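You operate a simulated robot arm through the tools that you are given. There is no shell and no other tool. Be economical: measure what you need, move in short steps, check, and stop when the job is done.

You run a simulated robot arm. Do the job below in one go: nothing can be reset, and whatever is moved stays where it is left.

Task
Open the bench door eight, put the oil tin on the upper shelf five and shut the eight again. Take the measuring jug on the far bench and put it away on the top of the test bench. Stack the bottle jack labelled "3" from the far bench on top of the bottle jack that says "2". Put the 40 mm small block from the crate top in the black small bin and the 30 mm small block on the checker plate two. Open the cart drawer. Do these in any order. Set down upright: oil tin, measuring jug.

The check looks at the end state, three seconds after you hand in, the way a careful person would. Anything else that was tipped, shoved, dropped, spilled or broken makes it a failure.

Robot
A 6-joint arm with a fingered hand on a trunk, on a base that drives. Base frame: it is fixed to the floor where the robot stands at the start and does not move with it; the origin is under the middle of the robot, x ahead of it, y to its left, z up; the surface under the hand at the start is at about z = 95. Lengths are in cm, angles in rad, forces in N, time in s.
With the tool pointing down near the work surface it reaches from about 46 to 94 cm from the robot's upright axis, wherever it stands. Its first joint turns from -2.897 to 2.897 rad. Places, roughly: bench door eight [40, 30, 50]; bottle jack [175, -100, 100]; cart drawer [-760, -520, 70]; checker plate two (26x20x2 cm) [-210, -160, 70]; measuring jug [100, 0, 100]; oil tin [0, 100, 100]; small bin [-175, -125, 75]; small block [-200, -125, 75]; top of the test bench [-850, 220, 90]; upper shelf five [80, 20, 50]. Payload 5 kg.
The tool frame sits at the grasp point between the pads (the TCP): z along the fingers, y along the line on which they close. The tips reach 4.3 cm beyond it. Largest opening 14.4 cm; the body of the gripper starts 5 cm behind the TCP. The gripper is a hand of 5 fingers: y runs from the thumb to the fingers, the wrist lies at [-2.1, -13.3, -23.3] in the tool frame, and closing takes about 1.5 s.
Orientation is that of the tool frame in the base frame, as a unit quaternion [x, y, z, w]. With the fingers straight down and the wrist toward the robot, the tool's x, y and z point along [0, 1, 0], [1, 0, 0] and [0, 0, -1] of the base frame.

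Tools
- The arm moves only by the tool drive_tool. Its argument "moves" is a list that holds one entry, the list of rows, each a list of 6 numbers: the turn, a rotation vector about the tool's x, y, z in rad, then the shift along the tool's x, y, z in cm. In form: [[[rx, ry, rz, x, y, z], ...]]. A call has 1 to 12 rows; each row shifts and turns the commanded pose from where the row before left it, along the tool's axes as they then stand. "hand" is the gripper command, from -1 (shut) to 1 (fully open), values between in proportion, set as the call begins (left out, the last holds). A row lasts 0.2 s, in which the tool goes at most 5 cm and 0.15 rad; a call with a longer step from one row to the next is refused whole, and so is a gripper value outside its range. A pose out of reach is approached as far as the arm can. The call stops where the force on the tool passes 40 N (or 10 N more than at its start, if that is more) or the arm is blocked; 0.2 s more then pass. Each finger travels about 7.2 cm/s and halts on what it meets, pressing with about 28 N; the grip force reading is that of the motor and also rises with nothing between the fingers. The clock runs only during rows and for 0.2 s after the last one: add rows that do not move to give the fingers time. It gives the time, the measured TCP pose, the force on the tool (base axes), the opening and the grip force at its end, in the units of the frame above (readings bear some noise), with the torque about the TCP (base axes, N m) and any sound that the robot's microphone picked up.
- Cameras (640 x 400 px; columns grow to the right, rows downward): "scene" is now at [-1.5, 18.87, 154.47]; the picture's right is [0.60, -0.80, 0.00], its down [-0.75, -0.56, -0.36] and it looks along [0.29, 0.22, -0.93] (base axes); focal length 214 px, centre (320, 200). "wrist" rides on the gripper at [8.6, -10.8, -16.8] in the tool frame; the picture's right is [-0.80, 0.28, -0.53], its down [-0.54, -0.73, 0.42] and it looks along [-0.27, 0.63, 0.73] (tool axes); focal length 275 px, centre (320, 200). There is no depth. A picture from a camera that has moved, and an enlarged one, comes with that camera's place and axes in the base frame and with its lens.
- get_image(camera): a new picture of that camera. No time passes.
- slide_trunk(by): slides the trunk up (or, below 0, down) by that many cm; the arm and the scene camera ride with it, the base frame stays. It gives what a move gives, with no picture.
- steer(legs): drives the robot by 1 to 6 legs, each [ahead, left, turn to the left] in cm, cm and rad, along the robot's own axes; the way and the turn of a leg run together, so that a leg with both is an arc; at most 150 cm and 3.142 rad a leg. The arm and the cameras ride along, it lands a little off, and it stops where it bumps. It gives what a move gives.
- curl_fingers(index, middle, ring, little, thumb_bend, thumb_turn): sets how far each is bent, from 0 (flat) to 1 (curled in); at 0.3 the hand is open as for a grip, at 0.7 the pads meet at the TCP. One left out holds its place. A second passes; each finger stops where it meets its share of the squeeze, and holds until it gets a number again. A gripper value or a shape takes the hand back. It gives what a move gives, with no picture; readings hold the bend of each and the force on index, middle, ring, little, thumb and palm. thumb_turn goes from beside the hand (0) to across from the fingers (1), as for a grip.
- grasp_type(shape): the hand has 5 fingers and takes this shape, open, in about a second: jaw (thumb against the fingers, like two jaws); tri (thumb and two fingers); tip (a fingertip pinch); poke (one finger out to press); point (the index stretched); flat (the hand flat); cup (the hand cupped); fist (a fist). The gripper value then closes the fingers along that shape, each until it touches; the sizes above hold for jaw. It gives what a move gives, with no picture.
- head_to(pan, tilt): turns the head with the scene camera to pan (to the left, within 2.705 rad either way) and tilt (down, from -0.506 to 1.204), counted from straight ahead of the robot. It gives what a move gives.
- inspect(camera, box): a new picture of the part [left, top, right, bottom] of that camera's present view, enlarged. No time passes.
- job_done(): hands the job in; it is judged then, once.

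Work in short steps. Places have to be worked out from the pictures, the camera data and where the tool is seen: move nearer, look again, correct. Check each grasp and each placing, and mend what went wrong. You have 196 turns and 174 pictures in all, those below and enlarged ones among them. Open the gripper and draw the arm clear of the work before you hand the job in, unless the task says otherwise; then end with one line.

The tools are called as a command line: name --argument value ..., lists and objects as JSON in quotes. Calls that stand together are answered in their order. drive_tool: Moves the arm, as the interface text tells. Its arguments: {"type":"object","properties":{"moves":{"type":"array","items":{"type":"array","items":{"type":"array","items":{"type":"number"}}}},"hand":{"type":"number"}},"required":["moves"]} The other tools are called the same way: slide_trunk (by) slides the trunk up or down; grasp_type (shape) gives the hand a shape; curl_fingers (index, middle, ring, little, thumb_bend, thumb_turn) moves the fingers one by one; steer (legs) drives the base; head_to (pan, tilt) turns the head that bears the scene camera; get_image (camera) takes a picture; inspect (camera, box) takes an enlarged picture of a part of a camera's view; job_done () hands the job in.

At the start:

```text
t: 0.0
tool_pos: [29.05, 34.91, 123.32]
ee_rot: [0.707, 0.707, -0.001, 0.0]
force: [0.2, -0.6, 0.5]
wrist_torque: [-0.01, 0.0, -0.03]
width: 14.34
grasp_force: 0.1
shape: jaw
bend: [0.3, 0.3, 0.3, 0.3, 0.3, 0.98]
finger forces: [0.1, 0.0, 0.1, 0.0, 0.1, 0.0]
trunk travel left (down, up): [-50.0, 9.0]
robot x, y, heading: [-0.08, -0.19, 0.003]
head pan, tilt: [0.637, 1.201]
```

scene: 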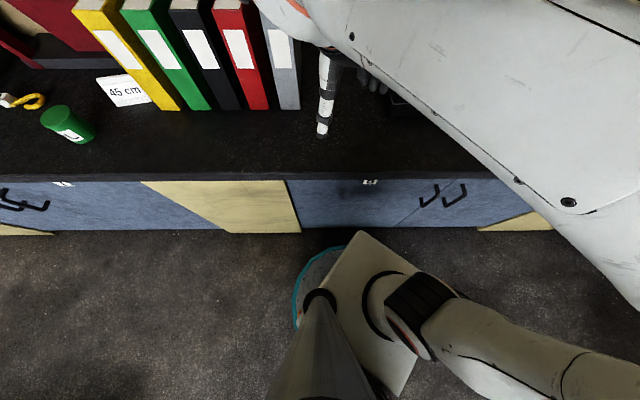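
wrist: 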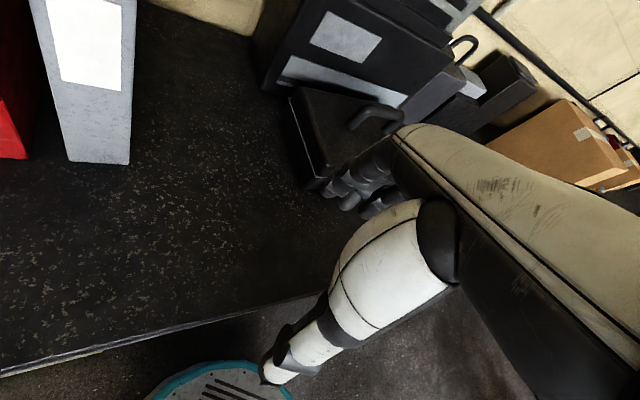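

I start by looking around with the head to find the benches, doors and objects.

head_to --pan 0.0 --tilt 0.5

get_image --camera "scene"

head_to --pan 1.2 --tilt 0.5

get_image --camera "scene"

head_to --pan -1.2 --tilt 0.4

get_image --camera "scene"

head_to --pan 2.6 --tilt 0.3

get_image --camera "scene"

head_to --pan -2.6 --tilt 0.3

get_image --camera "scene"

```text
t: 1.1
tool_pos: [29.04, 34.77, 123.24]
ee_rot: [0.707, 0.708, 0.0, 0.0]
force: [-0.4, 0.2, -1.1]
wrist_torque: [0.03, -0.02, -0.03]
width: 14.36
grasp_force: 0.1
shape: jaw
bend: [0.3, 0.3, 0.3, 0.3, 0.3, 0.98]
finger forces: [0.0, 0.0, 0.0, 0.0, 0.1, 0.0]
trunk travel left (down, up): [-50.0, 9.0]
robot x, y, heading: [0.08, -0.14, 0.002]
head pan, tilt: [0.0, 0.499]
```

```text
171 pictures are left
camera scene: at [3.11, 15.55, 159.83], right [0.0, -1.0, 0.0], down [-0.48, 0.0, -0.88], along [0.88, 0.0, -0.48], focal length 214 px, centre (320, 200)
```

scene: 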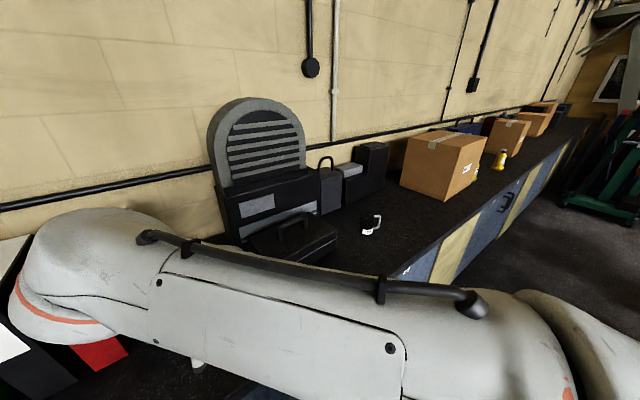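

```text
t: 2.5
tool_pos: [29.17, 34.97, 123.38]
ee_rot: [0.708, 0.707, 0.0, -0.001]
force: [-0.1, -0.1, -0.5]
wrist_torque: [-0.01, 0.01, -0.02]
width: 14.36
grasp_force: 0.0
shape: jaw
bend: [0.3, 0.3, 0.3, 0.3, 0.3, 0.98]
finger forces: [0.0, 0.0, 0.0, 0.0, 0.0, 0.1]
trunk travel left (down, up): [-50.0, 9.0]
robot x, y, heading: [0.24, 0.27, 0.005]
head pan, tilt: [1.201, 0.499]
```

```text
170 pictures are left
camera scene: at [-2.69, 24.02, 159.84], right [0.93, -0.36, 0.0], down [-0.17, -0.45, -0.88], along [0.32, 0.82, -0.48], focal length 214 px, centre (320, 200)
```

scene: 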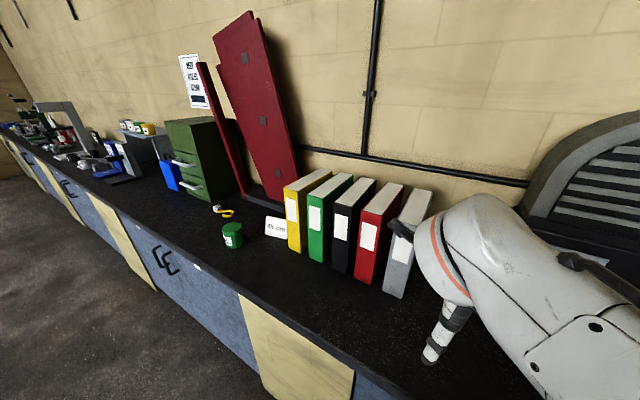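

```text
t: 4.7
tool_pos: [29.11, 34.92, 123.18]
ee_rot: [0.707, 0.707, 0.0, 0.001]
force: [-0.8, 0.3, -0.1]
wrist_torque: [0.0, 0.01, 0.0]
width: 14.36
grasp_force: 0.1
shape: jaw
bend: [0.3, 0.3, 0.3, 0.3, 0.3, 0.98]
finger forces: [0.0, 0.0, 0.1, 0.0, 0.0, 0.0]
trunk travel left (down, up): [-50.0, 9.0]
robot x, y, heading: [0.26, -0.04, 0.001]
head pan, tilt: [-1.201, 0.4]
```

```text
169 pictures are left
camera scene: at [-2.64, 6.91, 160.75], right [-0.93, -0.36, 0.0], down [-0.14, 0.36, -0.92], along [0.33, -0.86, -0.39], focal length 214 px, centre (320, 200)
```

scene: 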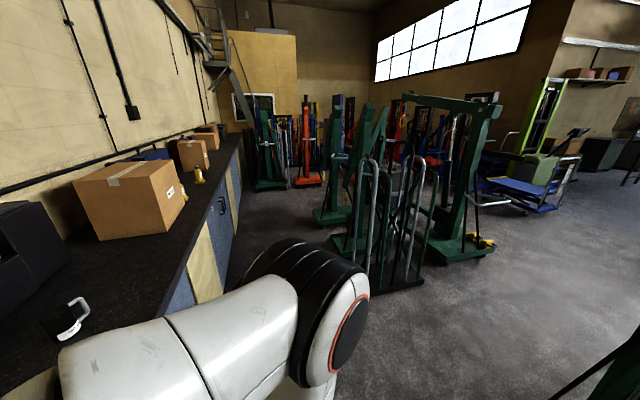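

```text
t: 7.8
tool_pos: [29.19, 34.96, 123.38]
ee_rot: [0.707, 0.707, 0.0, 0.001]
force: [0.2, 0.4, 0.2]
wrist_torque: [-0.03, -0.01, -0.01]
width: 14.35
grasp_force: 0.2
shape: jaw
bend: [0.3, 0.3, 0.3, 0.3, 0.3, 0.98]
finger forces: [0.1, 0.1, 0.0, 0.0, 0.0, 0.1]
trunk travel left (down, up): [-50.0, 9.0]
robot x, y, heading: [0.1, 0.24, -0.0]
head pan, tilt: [2.601, 0.3]
```

```text
168 pictures are left
camera scene: at [-13.99, 20.35, 161.68], right [0.52, 0.86, 0.0], down [0.25, -0.15, -0.96], along [-0.82, 0.49, -0.3], focal length 214 px, centre (320, 200)
```

scene: 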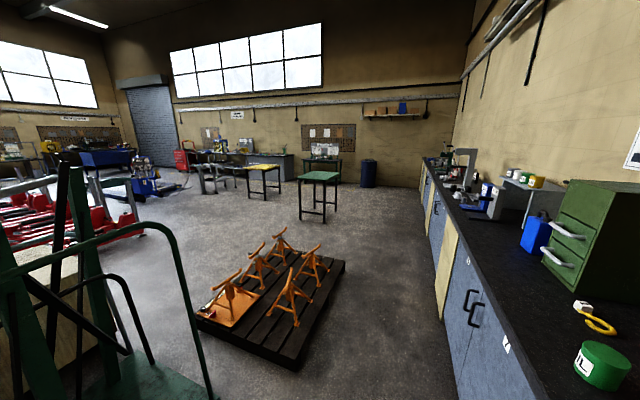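

```text
t: 11.9
tool_pos: [29.14, 34.88, 123.32]
ee_rot: [0.707, 0.707, 0.0, 0.0]
force: [0.9, 0.5, -1.0]
wrist_torque: [0.02, 0.02, -0.03]
width: 14.36
grasp_force: 0.0
shape: jaw
bend: [0.3, 0.3, 0.3, 0.3, 0.3, 0.98]
finger forces: [0.0, 0.0, 0.0, 0.0, 0.0, 0.0]
trunk travel left (down, up): [-50.0, 9.0]
robot x, y, heading: [-0.19, 0.06, 0.003]
head pan, tilt: [-2.601, 0.3]
```

```text
167 pictures are left
camera scene: at [-13.99, 10.73, 161.68], right [-0.52, 0.86, 0.0], down [0.25, 0.15, -0.96], along [-0.82, -0.49, -0.3], focal length 214 px, centre (320, 200)
```

scene: 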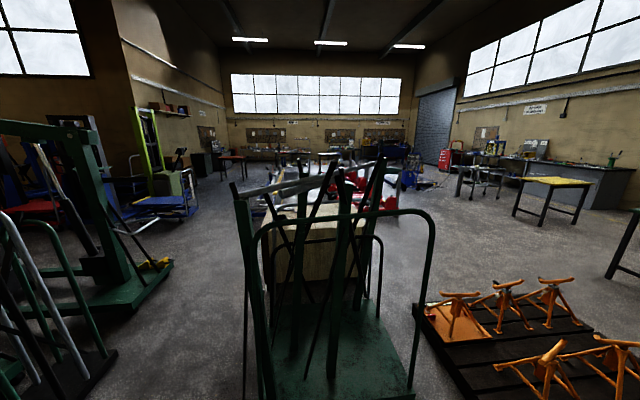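

The long bench front runs along u=[0.6,-0.8], normal n=[0.8,0.6], with its front at n·p≈39. I back away 25 cm from it and turn to face it, then look at the door labels.

steer --legs '[[-20, -15, 0], [0, 0, 0.6435]]'

head_to --pan 0 --tilt 0.8

get_image --camera "scene"

get_image --camera "wrist"

```text
t: 15.5
tool_pos: [-18.01, 30.42, 123.27]
ee_rot: [0.443, 0.896, 0.0, -0.001]
force: [-0.2, -0.7, 0.6]
wrist_torque: [-0.02, 0.0, -0.01]
width: 14.39
grasp_force: 0.0
shape: jaw
bend: [0.3, 0.3, 0.3, 0.3, 0.3, 0.98]
finger forces: [0.0, 0.1, 0.0, 0.0, 0.0, 0.0]
trunk travel left (down, up): [-50.0, 9.0]
robot x, y, heading: [-19.87, -14.97, 0.658]
head pan, tilt: [-2.601, 0.3]
```

```text
t: 17.8
tool_pos: [-18.26, 30.37, 123.28]
ee_rot: [0.442, 0.897, 0.001, 0.0]
force: [0.0, 0.2, -0.1]
wrist_torque: [0.0, 0.02, 0.02]
width: 14.36
grasp_force: 0.0
shape: jaw
bend: [0.3, 0.3, 0.3, 0.3, 0.3, 0.98]
finger forces: [0.1, 0.1, 0.0, 0.0, 0.1, 0.1]
trunk travel left (down, up): [-50.0, 9.0]
robot x, y, heading: [-19.94, -14.58, 0.655]
head pan, tilt: [0.0, 0.799]
```

```text
166 pictures are left
camera scene: at [-27.83, -1.51, 157.24], right [0.61, -0.79, 0.0], down [-0.57, -0.44, -0.7], along [0.55, 0.42, -0.72], focal length 214 px, centre (320, 200)
```

scene: 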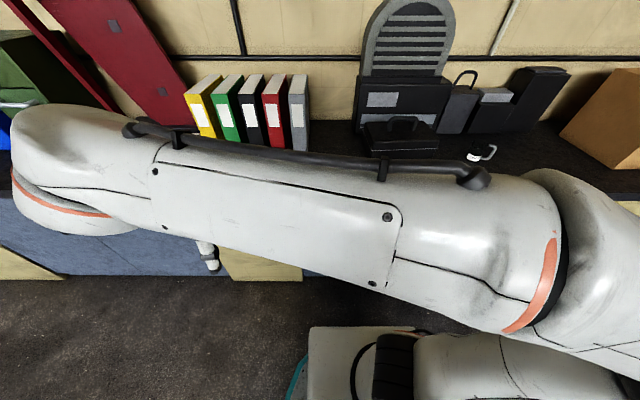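

```text
165 pictures are left
camera wrist: at [-31.99, 30.58, 140.02], right [0.71, -0.46, 0.53], down [-0.25, -0.87, -0.42], along [0.66, 0.17, -0.73], focal length 275 px, centre (320, 200)
```

wrist: 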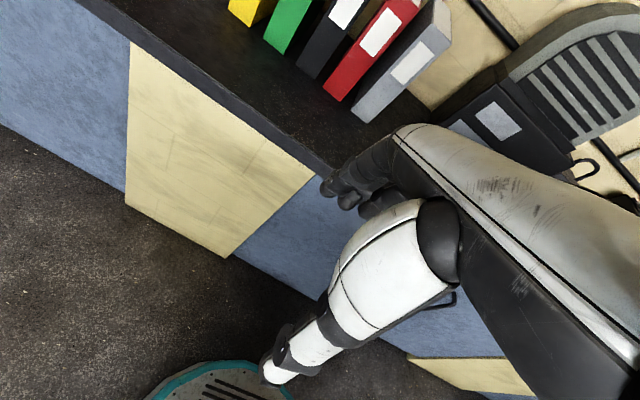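

The forearm blocks the head's view. I swing the arm clockwise about the robot axis (12 rows of 0.1 rad) to clear it.

drive_tool --moves '[[[0, 0, 0.1, -2.87, 3.47, 0], [0, 0, 0.1, -2.87, 3.47, 0], [0, 0, 0.1, -2.87, 3.47, 0], [0, 0, 0.1, -2.87, 3.47, 0], [0, 0, 0.1, -2.87, 3.47, 0], [0, 0, 0.1, -2.87, 3.47, 0], [0, 0, 0.1, -2.87, 3.47, 0], [0, 0, 0.1, -2.87, 3.47, 0], [0, 0, 0.1, -2.87, 3.47, 0], [0, 0, 0.1, -2.87, 3.47, 0], [0, 0, 0.1, -2.87, 3.47, 0], [0, 0, 0.1, -2.87, 3.47, 0]]]'

get_image --camera "scene"

```text
t: 20.4
tool_pos: [24.52, 2.33, 123.35]
ee_rot: [0.872, 0.49, 0.0, 0.0]
force: [0.5, -0.9, -0.3]
wrist_torque: [-0.04, 0.02, 0.03]
width: 14.38
grasp_force: 0.1
shape: jaw
bend: [0.3, 0.3, 0.3, 0.3, 0.3, 0.98]
finger forces: [0.0, 0.1, 0.1, 0.1, 0.1, 0.0]
trunk travel left (down, up): [-50.0, 9.0]
robot x, y, heading: [-20.1, -15.36, 0.651]
head pan, tilt: [0.0, 0.799]
```

```text
164 pictures are left
camera scene: at [-27.81, -1.53, 157.24], right [0.61, -0.79, 0.0], down [-0.57, -0.44, -0.7], along [0.55, 0.42, -0.72], focal length 214 px, centre (320, 200)
```

scene: 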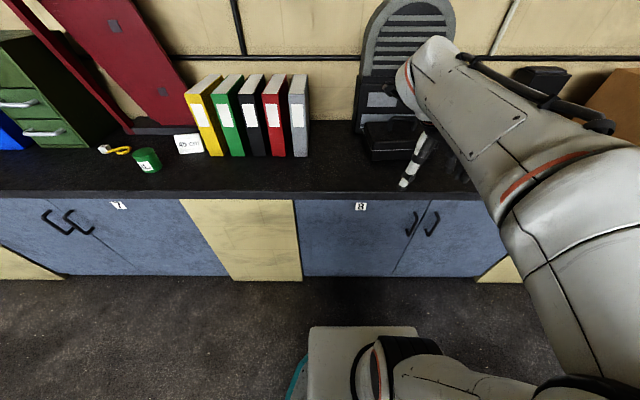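

Door 8 spans about U=-26..35 with its hinge on the left and its handle near U≈27, z≈76. I move right so the door can swing past me, then look again.

steer --legs '[[0, -40, -0.008]]'

head_to --pan 0.2 --tilt 0.8

get_image --camera "scene"

get_image --camera "wrist"

```text
t: 22.9
tool_pos: [49.33, -30.52, 123.31]
ee_rot: [0.873, 0.488, 0.0, -0.001]
force: [-0.5, -0.1, -0.5]
wrist_torque: [0.01, 0.0, -0.04]
width: 14.4
grasp_force: 0.0
shape: jaw
bend: [0.3, 0.3, 0.3, 0.3, 0.3, 0.98]
finger forces: [0.1, 0.1, 0.0, 0.0, 0.0, 0.0]
trunk travel left (down, up): [-50.0, 9.0]
robot x, y, heading: [4.87, -47.45, 0.649]
head pan, tilt: [0.0, 0.799]
```

```text
t: 23.6
tool_pos: [49.19, -30.59, 123.37]
ee_rot: [0.873, 0.487, 0.0, 0.0]
force: [0.0, 1.0, 0.6]
wrist_torque: [0.01, 0.0, -0.01]
width: 14.39
grasp_force: 0.1
shape: jaw
bend: [0.3, 0.3, 0.3, 0.3, 0.3, 0.98]
finger forces: [0.1, 0.0, 0.0, 0.0, 0.0, 0.0]
trunk travel left (down, up): [-50.0, 9.0]
robot x, y, heading: [4.52, -47.59, 0.646]
head pan, tilt: [0.201, 0.799]
```

```text
163 pictures are left
camera scene: at [-4.06, -32.82, 157.24], right [0.75, -0.66, 0.0], down [-0.47, -0.54, -0.7], along [0.46, 0.52, -0.72], focal length 214 px, centre (320, 200)
```

scene: 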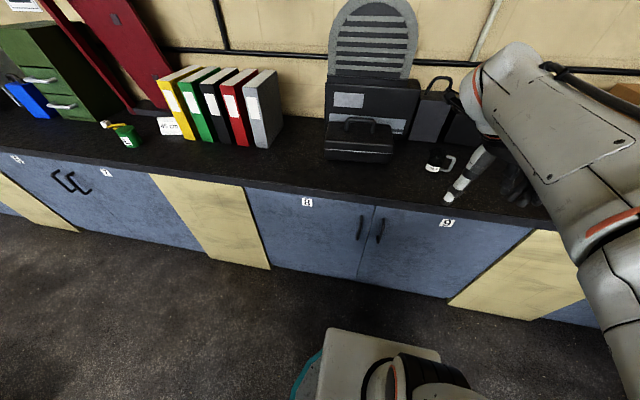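

```text
162 pictures are left
camera wrist: at [44.57, -17.53, 140.12], right [-0.18, -0.83, 0.53], down [-0.9, -0.08, -0.42], along [0.39, -0.56, -0.73], focal length 275 px, centre (320, 200)
```

wrist: 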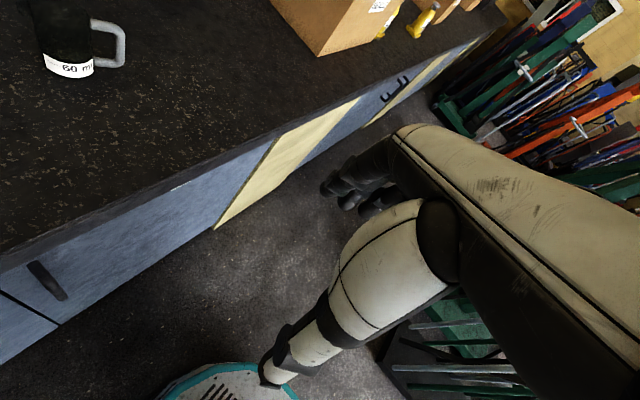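

The jug (black, white handle, "60 m…") is to the right on the bench. I back up 15 cm and turn the tool toward the horizontal (fingers toward the door, closing sideways) for the vertical handle bar.

steer --legs '[[-15, 0, 0]]'

drive_tool --moves '[[[0, 0, 0.1243, 4.5, -2, 0], [0, 0, 0.1243, 4.5, -2, 0], [0, 0, 0.1243, 4.5, -2, 0], [0, 0, 0, 3, -3.5, 0], [0, 0, 0, 3, -3.5, 0], [0, 0, 0, 3, -3.5, 0], [0, 0.143, 0, 0, 0, 0], [0, 0.143, 0, 0, 0, 0], [0, 0.143, 0, 0, 0, 0], [0, 0.143, 0, 0, 0, 0], [0, 0.143, 0, 0, 0, 0]]]'

drive_tool --moves '[[[0, 0.143, 0, 0, 0, 0], [0, 0.143, 0, 0, 0, 0], [0, 0.143, 0, 0, 0, 0], [0, 0.143, 0, 0, 0, 0], [0, 0.143, 0, 0, 0, 0], [0, 0.143, 0, 0, 0, 0]]]'

get_image --camera "scene"

```text
t: 25.0
tool_pos: [37.14, -39.78, 123.45]
ee_rot: [0.874, 0.485, 0.0, 0.001]
force: [-0.7, -0.3, 0.4]
wrist_torque: [0.0, -0.02, 0.01]
width: 14.41
grasp_force: 0.0
shape: jaw
bend: [0.3, 0.3, 0.3, 0.3, 0.3, 0.98]
finger forces: [0.0, 0.1, 0.0, 0.0, 0.1, 0.1]
trunk travel left (down, up): [-50.0, 9.0]
robot x, y, heading: [-7.66, -56.8, 0.646]
head pan, tilt: [0.201, 0.799]
```

```text
t: 27.4
tool_pos: [41.9, -11.8, 123.37]
ee_rot: [0.889, 0.295, 0.332, -0.112]
force: [-0.2, -0.4, -1.0]
wrist_torque: [-0.04, 0.04, 0.03]
width: 14.37
grasp_force: 0.0
shape: jaw
bend: [0.3, 0.3, 0.3, 0.3, 0.3, 0.98]
finger forces: [0.1, 0.1, 0.1, 0.1, 0.0, 0.1]
trunk travel left (down, up): [-50.0, 9.0]
robot x, y, heading: [-7.6, -56.87, 0.646]
head pan, tilt: [0.201, 0.799]
```

```text
t: 28.8
tool_pos: [41.36, -11.03, 126.32]
ee_rot: [0.751, 0.248, 0.582, -0.189]
force: [-0.3, 1.2, 0.1]
wrist_torque: [0.01, 0.0, 0.04]
width: 14.36
grasp_force: 0.1
shape: jaw
bend: [0.3, 0.3, 0.3, 0.3, 0.3, 0.97]
finger forces: [0.0, 0.0, 0.1, 0.0, 0.0, 0.0]
out of reach, approached as far as the arm can: row 4, 5, 6
trunk travel left (down, up): [-50.0, 9.0]
robot x, y, heading: [-7.29, -57.01, 0.649]
head pan, tilt: [0.201, 0.799]
```

```text
161 pictures are left
camera scene: at [-16.09, -41.91, 157.24], right [0.75, -0.66, 0.0], down [-0.48, -0.54, -0.7], along [0.46, 0.52, -0.72], focal length 214 px, centre (320, 200)
```

scene: 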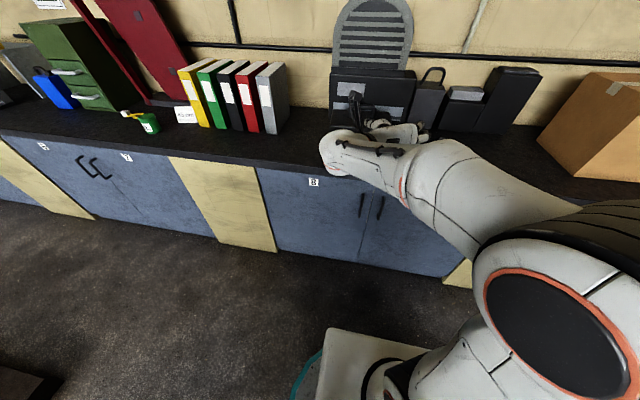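

The last pitch rows hit the arm's limit (about 15° short of horizontal). I lower the trunk 46 cm to bring the hand to handle height and look.

slide_trunk --by -46

get_image --camera "scene"

get_image --camera "wrist"

```text
refused: -46 is not a number from -40 to 40
```

```text
160 pictures are left
camera scene: at [-16.09, -41.91, 157.24], right [0.75, -0.66, 0.0], down [-0.48, -0.54, -0.7], along [0.46, 0.52, -0.72], focal length 214 px, centre (320, 200)
```

scene: 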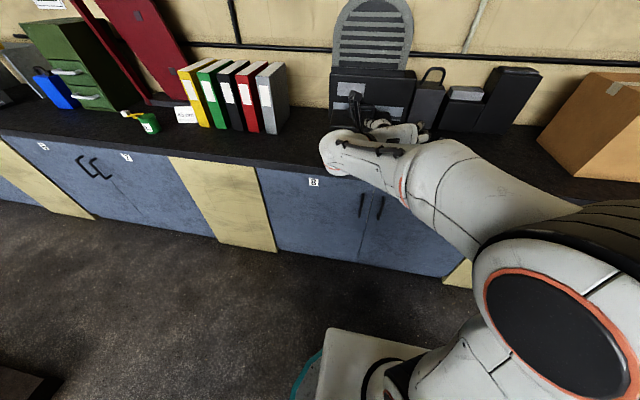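

```text
159 pictures are left
camera wrist: at [23.55, -10.64, 138.78], right [-0.41, -0.66, -0.63], down [-0.21, 0.74, -0.64], along [0.89, -0.13, -0.44], focal length 275 px, centre (320, 200)
```

wrist: 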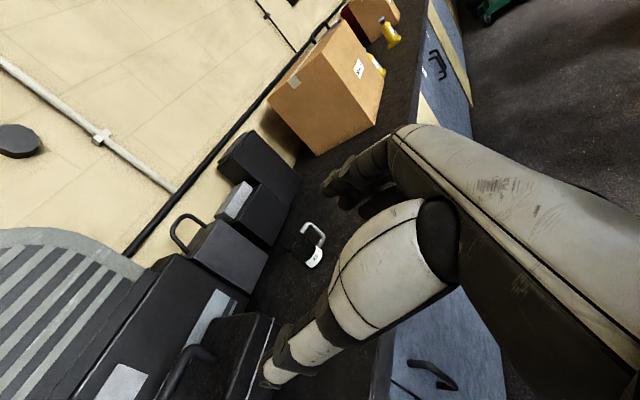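

I lower by 40 instead.

slide_trunk --by -40

get_image --camera "scene"

get_image --camera "wrist"

```text
t: 32.7
tool_pos: [41.37, -11.25, 86.26]
ee_rot: [0.752, 0.248, 0.581, -0.189]
force: [0.1, 0.1, 0.5]
wrist_torque: [0.0, -0.01, 0.03]
width: 14.39
grasp_force: 0.0
shape: jaw
bend: [0.3, 0.3, 0.3, 0.3, 0.3, 0.97]
finger forces: [0.0, 0.0, 0.1, 0.1, 0.1, 0.0]
trunk travel left (down, up): [-10.0, 49.0]
robot x, y, heading: [-7.22, -56.87, 0.646]
head pan, tilt: [0.201, 0.799]
```

```text
158 pictures are left
camera scene: at [-16.14, -41.91, 117.24], right [0.75, -0.66, 0.0], down [-0.48, -0.54, -0.7], along [0.46, 0.52, -0.72], focal length 214 px, centre (320, 200)
```

scene: 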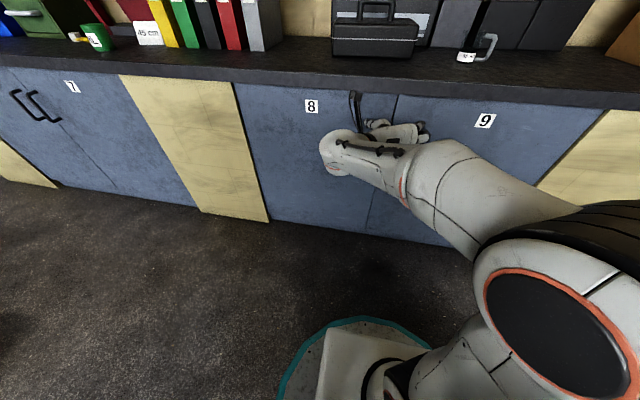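

```text
157 pictures are left
camera wrist: at [23.53, -10.65, 98.8], right [-0.41, -0.66, -0.63], down [-0.21, 0.74, -0.64], along [0.89, -0.13, -0.44], focal length 275 px, centre (320, 200)
```

wrist: 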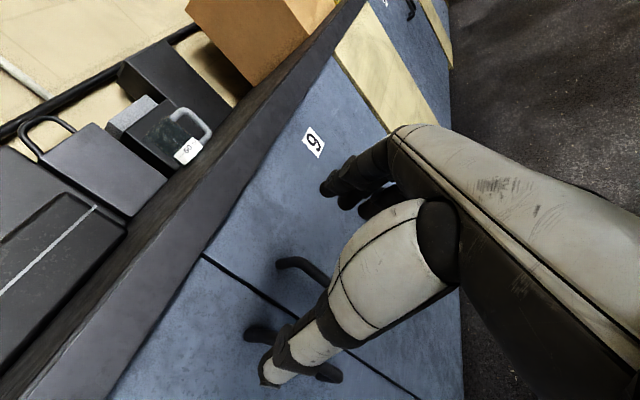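

The handle of 8 lies at about U=28.8, N≈39, z 69–82. I narrow the opening to avoid handle 9 and move left and down in front of it.

drive_tool --moves '[[[0, 0, 0, -3.07, -1.67, 1.47], [0, 0, 0, -3.07, -1.67, 1.47], [0, 0, 0, -3.07, -1.67, 1.47]]]' --hand 0.1

get_image --camera "wrist"

```text
t: 33.5
tool_pos: [38.7, -3.94, 82.4]
ee_rot: [0.757, 0.248, 0.576, -0.182]
force: [0.2, -0.4, 1.8]
wrist_torque: [-0.05, 0.09, 0.05]
width: 7.95
grasp_force: 0.1
shape: jaw
bend: [0.74, 0.43, 0.4, 0.4, 0.68, 1.0]
finger forces: [0.1, 0.0, 0.0, 0.0, 0.1, 0.1]
out of reach, approached as far as the arm can: row 1, 2, 3
trunk travel left (down, up): [-10.0, 49.0]
robot x, y, heading: [-6.93, -56.78, 0.649]
head pan, tilt: [0.201, 0.799]
```

```text
156 pictures are left
camera wrist: at [20.99, -3.15, 95.05], right [-0.42, -0.66, -0.62], down [-0.21, 0.74, -0.64], along [0.88, -0.14, -0.45], focal length 275 px, centre (320, 200)
```

wrist: 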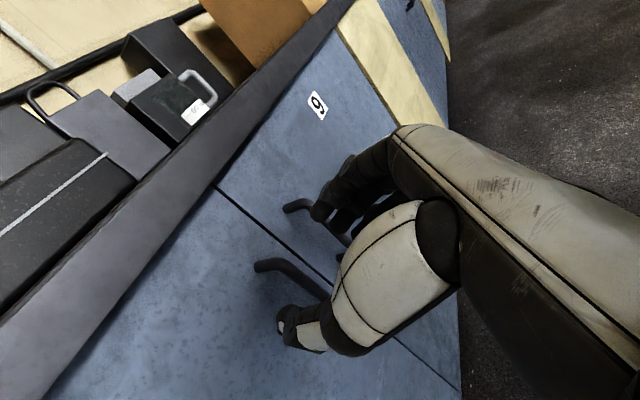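

The arm is at a wrist limit here because the wrist sits far left of the robot axis. I drive the base left 22 cm and then bring the tool back right.

steer --legs '[[-3, 22, 0]]'

drive_tool --moves '[[[0, 0, 0, 0, 4.8, 0], [0, 0, 0, 0, 4.8, 0], [0, 0, 0, 0, 4.8, 0], [0, 0, 0, 0, 4.8, 0], [0, 0, 0, 0, 4.8, 0]]]'

get_image --camera "wrist"

get_image --camera "scene"

```text
t: 35.1
tool_pos: [23.19, 11.63, 82.3]
ee_rot: [0.756, 0.249, 0.577, -0.182]
force: [-0.8, -0.6, 0.2]
wrist_torque: [0.03, -0.02, -0.02]
width: 7.93
grasp_force: 0.0
shape: jaw
bend: [0.74, 0.43, 0.4, 0.4, 0.68, 1.0]
finger forces: [0.0, 0.0, 0.0, 0.1, 0.0, 0.0]
trunk travel left (down, up): [-10.0, 49.0]
robot x, y, heading: [-22.68, -41.43, 0.644]
head pan, tilt: [0.201, 0.799]
```

```text
t: 36.3
tool_pos: [35.82, -6.11, 89.05]
ee_rot: [0.76, 0.249, 0.573, -0.181]
force: [-0.9, 1.0, 0.0]
wrist_torque: [-0.01, -0.01, -0.09]
width: 7.93
grasp_force: 0.1
shape: jaw
bend: [0.74, 0.43, 0.4, 0.4, 0.68, 1.0]
finger forces: [0.0, 0.0, 0.1, 0.0, 0.1, 0.0]
out of reach, approached as far as the arm can: row 1, 2, 3, 4, 5
trunk travel left (down, up): [-10.0, 49.0]
robot x, y, heading: [-22.47, -41.18, 0.646]
head pan, tilt: [0.201, 0.799]
```

```text
155 pictures are left
camera wrist: at [18.27, -5.16, 101.87], right [-0.43, -0.67, -0.61], down [-0.22, 0.73, -0.65], along [0.88, -0.14, -0.45], focal length 275 px, centre (320, 200)
```

wrist: 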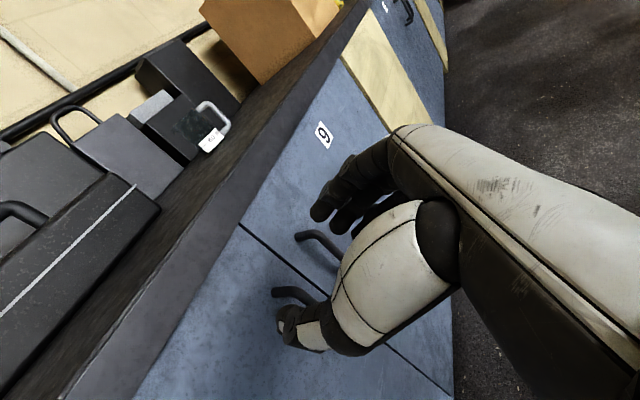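

```text
154 pictures are left
camera scene: at [-31.59, -26.35, 117.23], right [0.75, -0.66, 0.0], down [-0.48, -0.54, -0.7], along [0.46, 0.52, -0.72], focal length 214 px, centre (320, 200)
```

scene: 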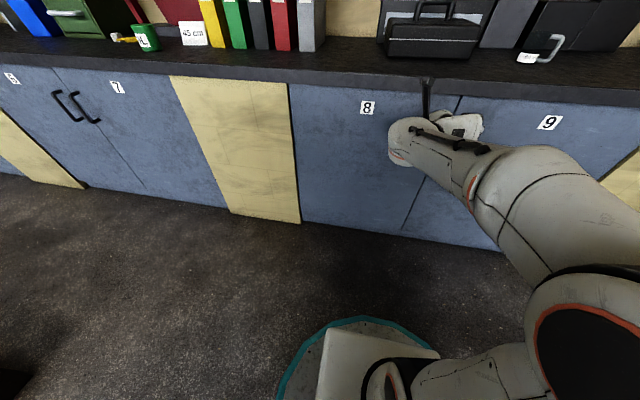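

The limit seems to be wrist pitch with the forearm sloping down; a more extended arm should level it. I back the base 14 cm, extend the tool forward, then go down.

steer --legs '[[-14, 0, 0]]'

drive_tool --moves '[[[0, 0, 0, 1.12, 0, 4.36], [0, 0, 0, 1.12, 0, 4.36], [0, 0, 0, 1.12, 0, 4.36], [0, 0, 0, -3.9, 0, 1.0], [0, 0, 0, -3.9, 0, 1.0], [0, 0, 0, -3.9, 0, 1.0]]]'

get_image --camera "scene"

```text
t: 37.5
tool_pos: [28.75, -9.37, 88.64]
ee_rot: [0.748, 0.289, 0.56, -0.21]
force: [-0.2, -0.4, -1.1]
wrist_torque: [0.06, -0.04, 0.06]
width: 7.93
grasp_force: 0.0
shape: jaw
bend: [0.74, 0.43, 0.4, 0.4, 0.68, 1.0]
finger forces: [0.0, 0.0, 0.0, 0.0, 0.1, 0.0]
trunk travel left (down, up): [-10.0, 49.0]
robot x, y, heading: [-25.95, -50.49, 0.748]
head pan, tilt: [0.201, 0.799]
stopped in leg 1: the robot was blocked; the commanded pose is now the measured one
```

```text
t: 39.0
tool_pos: [39.49, 2.71, 82.74]
ee_rot: [0.757, 0.287, 0.552, -0.202]
force: [-0.5, -0.3, 1.4]
wrist_torque: [-0.07, 0.08, 0.02]
width: 7.94
grasp_force: 0.0
shape: jaw
bend: [0.74, 0.43, 0.4, 0.4, 0.68, 1.0]
finger forces: [0.0, 0.0, 0.0, 0.0, 0.0, 0.0]
out of reach, approached as far as the arm can: row 4, 5, 6
trunk travel left (down, up): [-10.0, 49.0]
robot x, y, heading: [-25.96, -50.33, 0.745]
head pan, tilt: [0.201, 0.799]
```

```text
153 pictures are left
camera scene: at [-36.34, -36.73, 117.24], right [0.81, -0.58, 0.0], down [-0.42, -0.58, -0.7], along [0.41, 0.57, -0.72], focal length 214 px, centre (320, 200)
```

scene: 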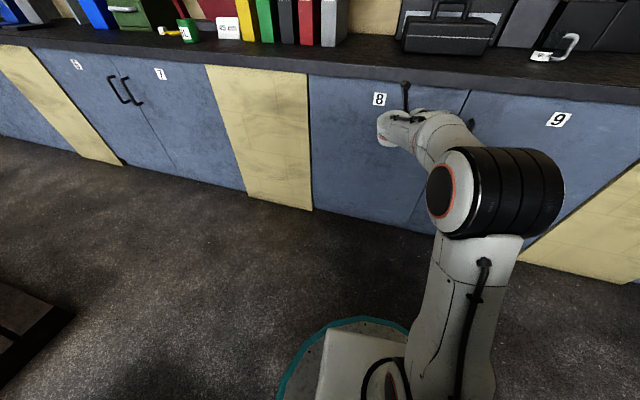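

The base bumped something behind it and turned 0.1 rad. I look behind to see what was touched.

head_to --pan 2.6 --tilt 0.9

get_image --camera "scene"

head_to --pan -2.6 --tilt 0.7

get_image --camera "scene"

```text
t: 41.1
tool_pos: [39.71, 2.57, 82.71]
ee_rot: [0.757, 0.288, 0.55, -0.202]
force: [0.7, 0.4, 0.7]
wrist_torque: [0.02, 0.02, -0.03]
width: 7.94
grasp_force: 0.0
shape: jaw
bend: [0.74, 0.43, 0.4, 0.4, 0.68, 1.0]
finger forces: [0.1, 0.0, 0.0, 0.0, 0.1, 0.1]
trunk travel left (down, up): [-10.0, 49.0]
robot x, y, heading: [-25.91, -50.71, 0.749]
head pan, tilt: [2.601, 0.901]
```

```text
152 pictures are left
camera scene: at [-48.39, -44.81, 116.45], right [-0.21, 0.98, 0.0], down [0.77, 0.16, -0.62], along [-0.61, -0.13, -0.78], focal length 214 px, centre (320, 200)
```

scene: 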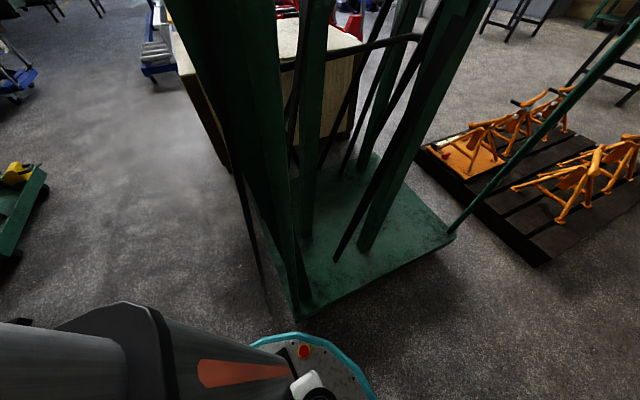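

```text
t: 45.2
tool_pos: [39.65, 2.55, 82.64]
ee_rot: [0.758, 0.287, 0.55, -0.203]
force: [-0.1, 0.1, -0.1]
wrist_torque: [-0.02, -0.02, -0.02]
width: 7.93
grasp_force: 0.0
shape: jaw
bend: [0.74, 0.43, 0.4, 0.4, 0.68, 1.0]
finger forces: [0.1, 0.1, 0.1, 0.1, 0.0, 0.0]
trunk travel left (down, up): [-10.0, 49.0]
robot x, y, heading: [-25.87, -50.38, 0.745]
head pan, tilt: [-2.601, 0.7]
```

```text
151 pictures are left
camera scene: at [-43.35, -51.4, 118.07], right [-0.96, 0.28, 0.0], down [0.18, 0.62, -0.77], along [-0.21, -0.74, -0.64], focal length 214 px, centre (320, 200)
```

scene: 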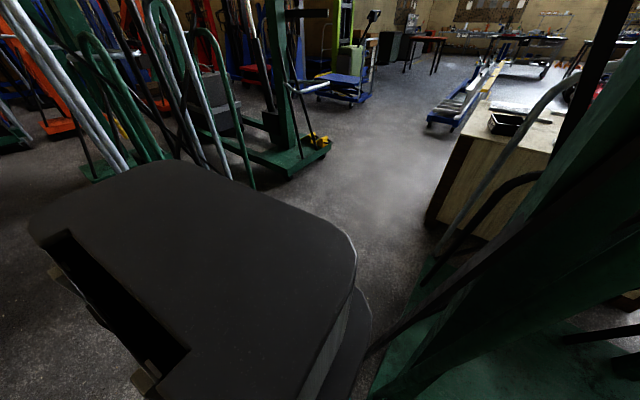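

The cart behind is right at my base, upright and unmoved, so there's no more room backward. I use a steeper pitch (~0.7 rad down) to reach lower: retreat a little, pitch down, shift right.

drive_tool --moves '[[[0, 0, 0, 0, 0, -3.5], [0, -0.1, 0, 0, 0, -3.5], [0, -0.1, 0, -1, 3.5, 0], [0, -0.1, 0, -1, 3.5, 0], [0, -0.1, 0, -1, 0, 0]]]'

head_to --pan -0.1 --tilt 0.8

get_image --camera "wrist"

get_image --camera "scene"

```text
t: 46.4
tool_pos: [38.26, -7.46, 83.32]
ee_rot: [0.845, 0.325, 0.399, -0.148]
force: [0.3, 0.2, -0.2]
wrist_torque: [0.0, -0.01, 0.02]
width: 7.94
grasp_force: 0.0
shape: jaw
bend: [0.74, 0.43, 0.4, 0.4, 0.68, 1.0]
finger forces: [0.0, 0.0, 0.0, 0.0, 0.1, 0.0]
out of reach, approached as far as the arm can: row 1
trunk travel left (down, up): [-10.0, 49.0]
robot x, y, heading: [-26.24, -50.63, 0.748]
head pan, tilt: [-2.601, 0.7]
```

```text
t: 48.7
tool_pos: [38.29, -7.4, 83.33]
ee_rot: [0.844, 0.324, 0.4, -0.147]
force: [1.1, -0.4, 0.2]
wrist_torque: [0.0, -0.02, -0.01]
width: 7.96
grasp_force: 0.1
shape: jaw
bend: [0.74, 0.43, 0.4, 0.4, 0.68, 1.0]
finger forces: [0.1, 0.0, 0.0, 0.0, 0.0, 0.1]
trunk travel left (down, up): [-10.0, 49.0]
robot x, y, heading: [-26.15, -50.64, 0.752]
head pan, tilt: [-0.099, 0.799]
```

```text
150 pictures are left
camera wrist: at [25.35, -4.17, 100.48], right [-0.49, -0.83, -0.27], down [-0.49, 0.52, -0.7], along [0.72, -0.21, -0.67], focal length 275 px, centre (320, 200)
```

wrist: 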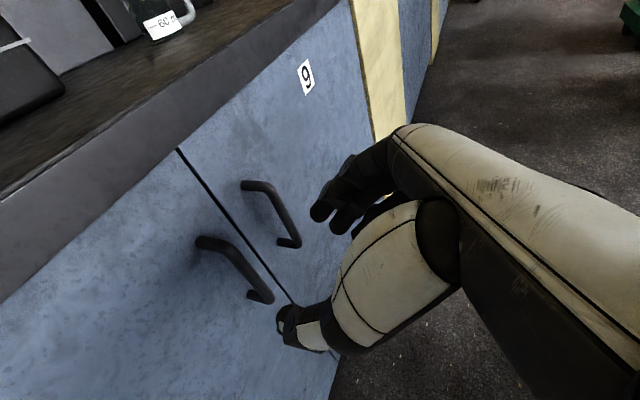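

```text
149 pictures are left
camera scene: at [-34.58, -38.35, 117.24], right [0.6, -0.8, 0.0], down [-0.57, -0.43, -0.7], along [0.56, 0.42, -0.72], focal length 214 px, centre (320, 200)
```

scene: 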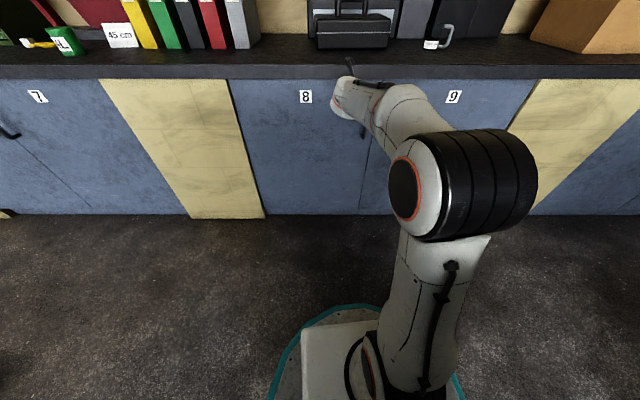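

Handle 8's bar is at about N=38, U=28.8, z≈76; moving along the tool axis leads to it. I advance 11 cm and look.

drive_tool --moves '[[[0, 0, 0, 0, 0.2, 3.7], [0, 0, 0, 0, 0.2, 3.7], [0, 0, 0, 0, 0.2, 3.7]]]'

get_image --camera "wrist"

```text
t: 49.5
tool_pos: [45.03, -2.03, 76.27]
ee_rot: [0.845, 0.324, 0.4, -0.147]
force: [-1.1, -0.7, 0.5]
wrist_torque: [-0.03, 0.06, -0.01]
width: 7.94
grasp_force: 0.1
shape: jaw
bend: [0.74, 0.43, 0.4, 0.4, 0.68, 1.0]
finger forces: [0.1, 0.0, 0.0, 0.1, 0.0, 0.1]
trunk travel left (down, up): [-10.0, 49.0]
robot x, y, heading: [-25.94, -50.28, 0.747]
head pan, tilt: [-0.099, 0.799]
```

```text
148 pictures are left
camera wrist: at [32.1, 1.23, 93.44], right [-0.49, -0.83, -0.27], down [-0.49, 0.52, -0.7], along [0.72, -0.21, -0.67], focal length 275 px, centre (320, 200)
```

wrist: 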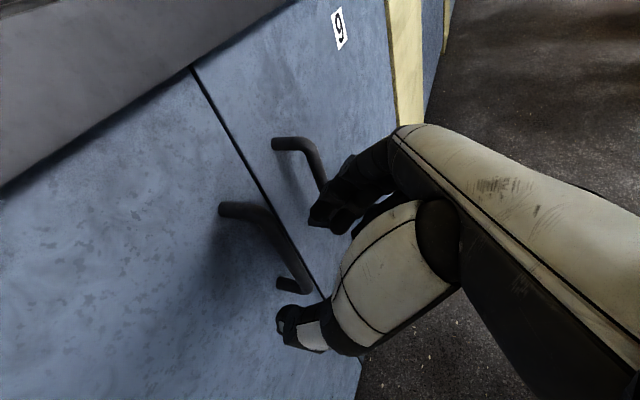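

The bar lies between the thumb and the fingers, about 5 cm further in. I advance and close.

drive_tool --moves '[[[0, 0, 0, 0.6, 0.2, 2.2], [0, 0, 0, 0.6, 0.2, 2.2]]]'

drive_tool --moves '[[[0, 0, 0, 0, 0, 0], [0, 0, 0, 0, 0, 0], [0, 0, 0, 0, 0, 0], [0, 0, 0, 0, 0, 0], [0, 0, 0, 0, 0, 0], [0, 0, 0, 0, 0, 0], [0, 0, 0, 0, 0, 0]]]' --hand -1

get_image --camera "wrist"

```text
t: 50.1
tool_pos: [48.34, 0.5, 74.28]
ee_rot: [0.845, 0.324, 0.4, -0.147]
force: [0.0, -0.8, 1.1]
wrist_torque: [-0.02, 0.08, 0.01]
width: 7.94
grasp_force: 0.1
shape: jaw
bend: [0.74, 0.43, 0.4, 0.4, 0.68, 1.0]
finger forces: [0.0, 0.1, 0.0, 0.1, 0.1, 0.1]
trunk travel left (down, up): [-10.0, 49.0]
robot x, y, heading: [-26.1, -50.61, 0.751]
head pan, tilt: [-0.099, 0.799]
```

```text
t: 51.7
tool_pos: [48.34, 0.58, 74.3]
ee_rot: [0.844, 0.325, 0.4, -0.148]
force: [-1.0, 1.7, -2.5]
wrist_torque: [-0.07, 0.09, 0.0]
width: 1.21
grasp_force: 27.7
shape: jaw
bend: [0.74, 0.56, 0.58, 0.54, 0.63, 1.0]
finger forces: [12.0, 7.2, 0.1, 0.1, 21.9, 0.1]
trunk travel left (down, up): [-10.0, 49.0]
robot x, y, heading: [-25.91, -50.32, 0.749]
head pan, tilt: [-0.099, 0.799]
```

```text
147 pictures are left
camera wrist: at [35.45, 3.81, 91.43], right [-0.49, -0.83, -0.27], down [-0.49, 0.52, -0.7], along [0.72, -0.21, -0.67], focal length 275 px, centre (320, 200)
```

wrist: 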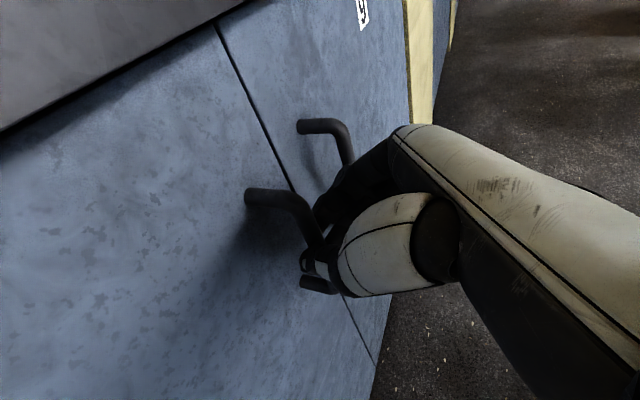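

Gripped (bar between thumb and fingers). Now I pull the door open along its arc about the hinge at U≈-26, three small steps first.

drive_tool --moves '[[[0, 0, 0, -1.36, -0.47, -1.66], [0, 0, 0, -1.36, -0.47, -1.66], [0, 0, 0, -2.66, -1.29, -3.24], [0, 0, 0, -2.58, -1.6, -3.15]]]'

get_image --camera "wrist"

```text
t: 52.7
tool_pos: [36.7, -5.17, 74.26]
ee_rot: [0.845, 0.324, 0.4, -0.147]
force: [2.4, -2.0, -7.3]
wrist_torque: [-0.22, 0.2, -0.17]
width: 1.25
grasp_force: 28.1
shape: jaw
bend: [0.74, 0.56, 0.58, 0.54, 0.62, 1.0]
finger forces: [12.5, 11.3, 0.0, 0.1, 19.6, 0.0]
trunk travel left (down, up): [-10.0, 49.0]
robot x, y, heading: [-26.17, -50.46, 0.749]
head pan, tilt: [-0.099, 0.799]
```

```text
146 pictures are left
camera wrist: at [23.77, -1.92, 91.42], right [-0.5, -0.83, -0.27], down [-0.49, 0.52, -0.7], along [0.71, -0.21, -0.67], focal length 275 px, centre (320, 200)
```

wrist: 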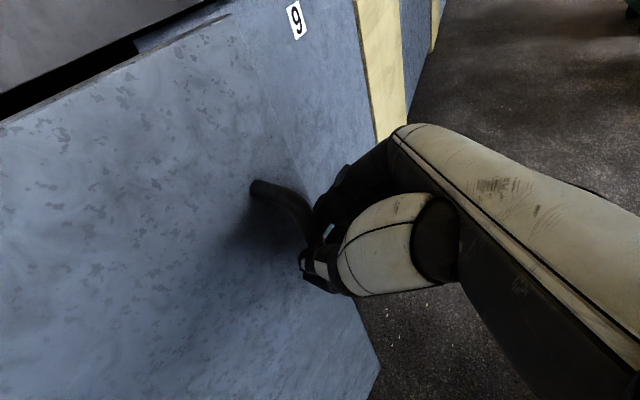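

Door opens smoothly. I keep following the arc.

drive_tool --moves '[[[0, 0, 0, -2.49, -1.93, -3.04], [0, 0, 0, -2.38, -2.25, -2.92], [0, 0, 0, -2.26, -2.53, -2.77], [0, 0, 0, -2.12, -2.81, -2.61]]]'

get_image --camera "wrist"

get_image --camera "scene"

```text
t: 53.7
tool_pos: [19.51, -8.24, 74.35]
ee_rot: [0.846, 0.322, 0.4, -0.147]
force: [3.6, -26.8, -3.1]
wrist_torque: [-0.92, 0.11, -1.15]
width: 1.58
grasp_force: 27.8
shape: jaw
bend: [0.73, 0.53, 0.58, 0.54, 0.65, 1.0]
finger forces: [18.3, 22.9, 0.1, 0.1, 12.9, 0.0]
trunk travel left (down, up): [-10.0, 49.0]
robot x, y, heading: [-26.25, -50.61, 0.749]
head pan, tilt: [-0.099, 0.799]
```

```text
145 pictures are left
camera wrist: at [6.53, -4.85, 91.55], right [-0.5, -0.82, -0.27], down [-0.49, 0.53, -0.69], along [0.71, -0.21, -0.67], focal length 275 px, centre (320, 200)
```

wrist: 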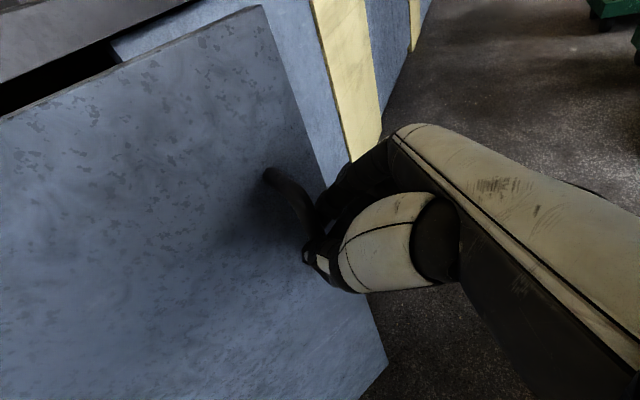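

```text
144 pictures are left
camera scene: at [-34.48, -38.48, 117.27], right [0.6, -0.8, 0.0], down [-0.57, -0.43, -0.7], along [0.56, 0.42, -0.72], focal length 214 px, centre (320, 200)
```

scene: 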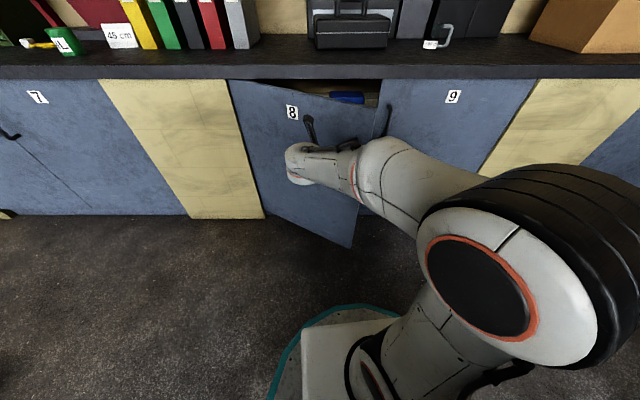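

The door is about 0.5 rad open. I release, back off, and go around its free edge to push it from the inside.

drive_tool --moves '[[[0, 0, 0, 0, 0, 0], [0, 0, 0, 0, 0, 0], [0, 0, 0, 0, 0, 0], [0, 0, 0, 0, 0, 0], [0, 0, 0, 0, 0, -3], [0, 0, 0, 0, 0, -4], [0, 0, 0, 0, 0, -4]]]' --hand 0.1

drive_tool --moves '[[[0.1155, 0, -0.095, 0, 4.5, 0], [0.1155, 0, -0.095, 0, 4.5, 0], [0.1155, 0, -0.095, 0, 4.5, 0], [0.1155, 0, -0.095, 0, 4.5, 0], [0.1155, 0, -0.095, 0, 4.5, 0]]]'

get_image --camera "wrist"

get_image --camera "scene"

```text
t: 55.3
tool_pos: [12.69, -13.33, 81.16]
ee_rot: [0.844, 0.326, 0.4, -0.148]
force: [0.0, 0.2, -0.9]
wrist_torque: [0.0, -0.04, -0.02]
width: 7.91
grasp_force: 0.0
shape: jaw
bend: [0.74, 0.43, 0.4, 0.4, 0.68, 1.0]
finger forces: [0.1, 0.0, 0.0, 0.1, 0.0, 0.0]
trunk travel left (down, up): [-10.0, 49.0]
robot x, y, heading: [-25.85, -50.66, 0.747]
head pan, tilt: [-0.099, 0.799]
```

```text
t: 56.7
tool_pos: [31.67, -28.82, 77.56]
ee_rot: [0.783, 0.455, 0.259, -0.337]
force: [-0.6, 0.1, -0.1]
wrist_torque: [0.01, 0.04, 0.04]
width: 7.9
grasp_force: 0.1
shape: jaw
bend: [0.74, 0.43, 0.4, 0.4, 0.68, 1.0]
finger forces: [0.0, 0.0, 0.0, 0.1, 0.0, 0.0]
trunk travel left (down, up): [-10.0, 49.0]
robot x, y, heading: [-25.87, -50.71, 0.75]
head pan, tilt: [-0.099, 0.799]
stopped in row 5: the arm was blocked; the commanded pose is now the measured one
```

```text
143 pictures are left
camera wrist: at [24.12, -33.1, 97.6], right [-0.16, -0.94, -0.31], down [-0.85, 0.29, -0.44], along [0.51, 0.19, -0.84], focal length 275 px, centre (320, 200)
```

wrist: 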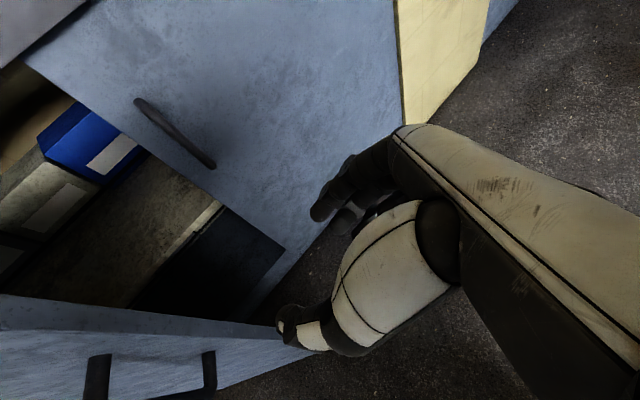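

```text
142 pictures are left
camera scene: at [-34.58, -38.5, 117.24], right [0.61, -0.79, 0.0], down [-0.57, -0.44, -0.7], along [0.55, 0.42, -0.72], focal length 214 px, centre (320, 200)
```

scene: 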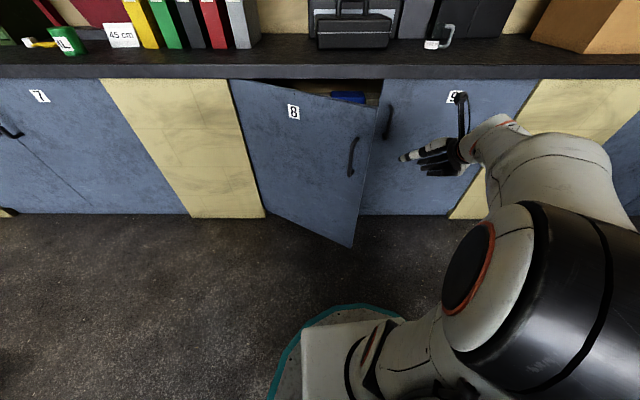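

I can see inside the cabinet now. I close the hand and move it forward past the edge level, then left against the door's inside.

drive_tool --moves '[[[0, 0, 0, 2.3, 1.65, 1.8], [0, 0, 0, 2.3, 1.65, 1.8], [0, 0, 0, 2.3, 1.65, 1.8], [0, 0, 0, 1, 0.8, 0.9]]]' --hand -1

get_image --camera "wrist"

get_image --camera "scene"

```text
t: 57.7
tool_pos: [40.87, -21.81, 77.62]
ee_rot: [0.783, 0.455, 0.259, -0.337]
force: [0.1, 1.2, 0.8]
wrist_torque: [-0.01, -0.02, -0.01]
width: 0.0
grasp_force: 27.9
shape: jaw
bend: [0.7, 0.7, 0.7, 0.7, 0.59, 1.0]
finger forces: [0.0, 0.0, 0.1, 0.0, 0.0, 0.1]
trunk travel left (down, up): [-10.0, 49.0]
robot x, y, heading: [-26.12, -51.18, 0.751]
head pan, tilt: [-0.099, 0.799]
```

```text
141 pictures are left
camera wrist: at [33.43, -26.12, 97.63], right [-0.16, -0.94, -0.31], down [-0.85, 0.29, -0.44], along [0.51, 0.19, -0.84], focal length 275 px, centre (320, 200)
```

wrist: 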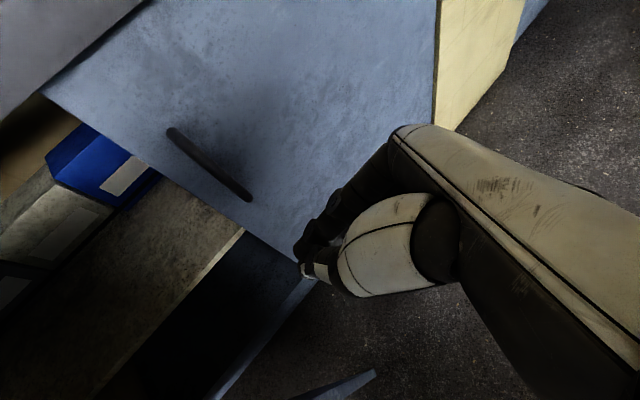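

```text
140 pictures are left
camera scene: at [-34.6, -38.51, 117.24], right [0.61, -0.79, 0.0], down [-0.57, -0.44, -0.7], along [0.55, 0.42, -0.72], focal length 214 px, centre (320, 200)
```

scene: 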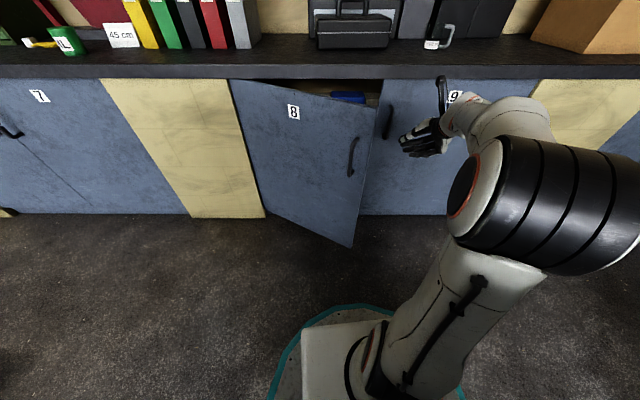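

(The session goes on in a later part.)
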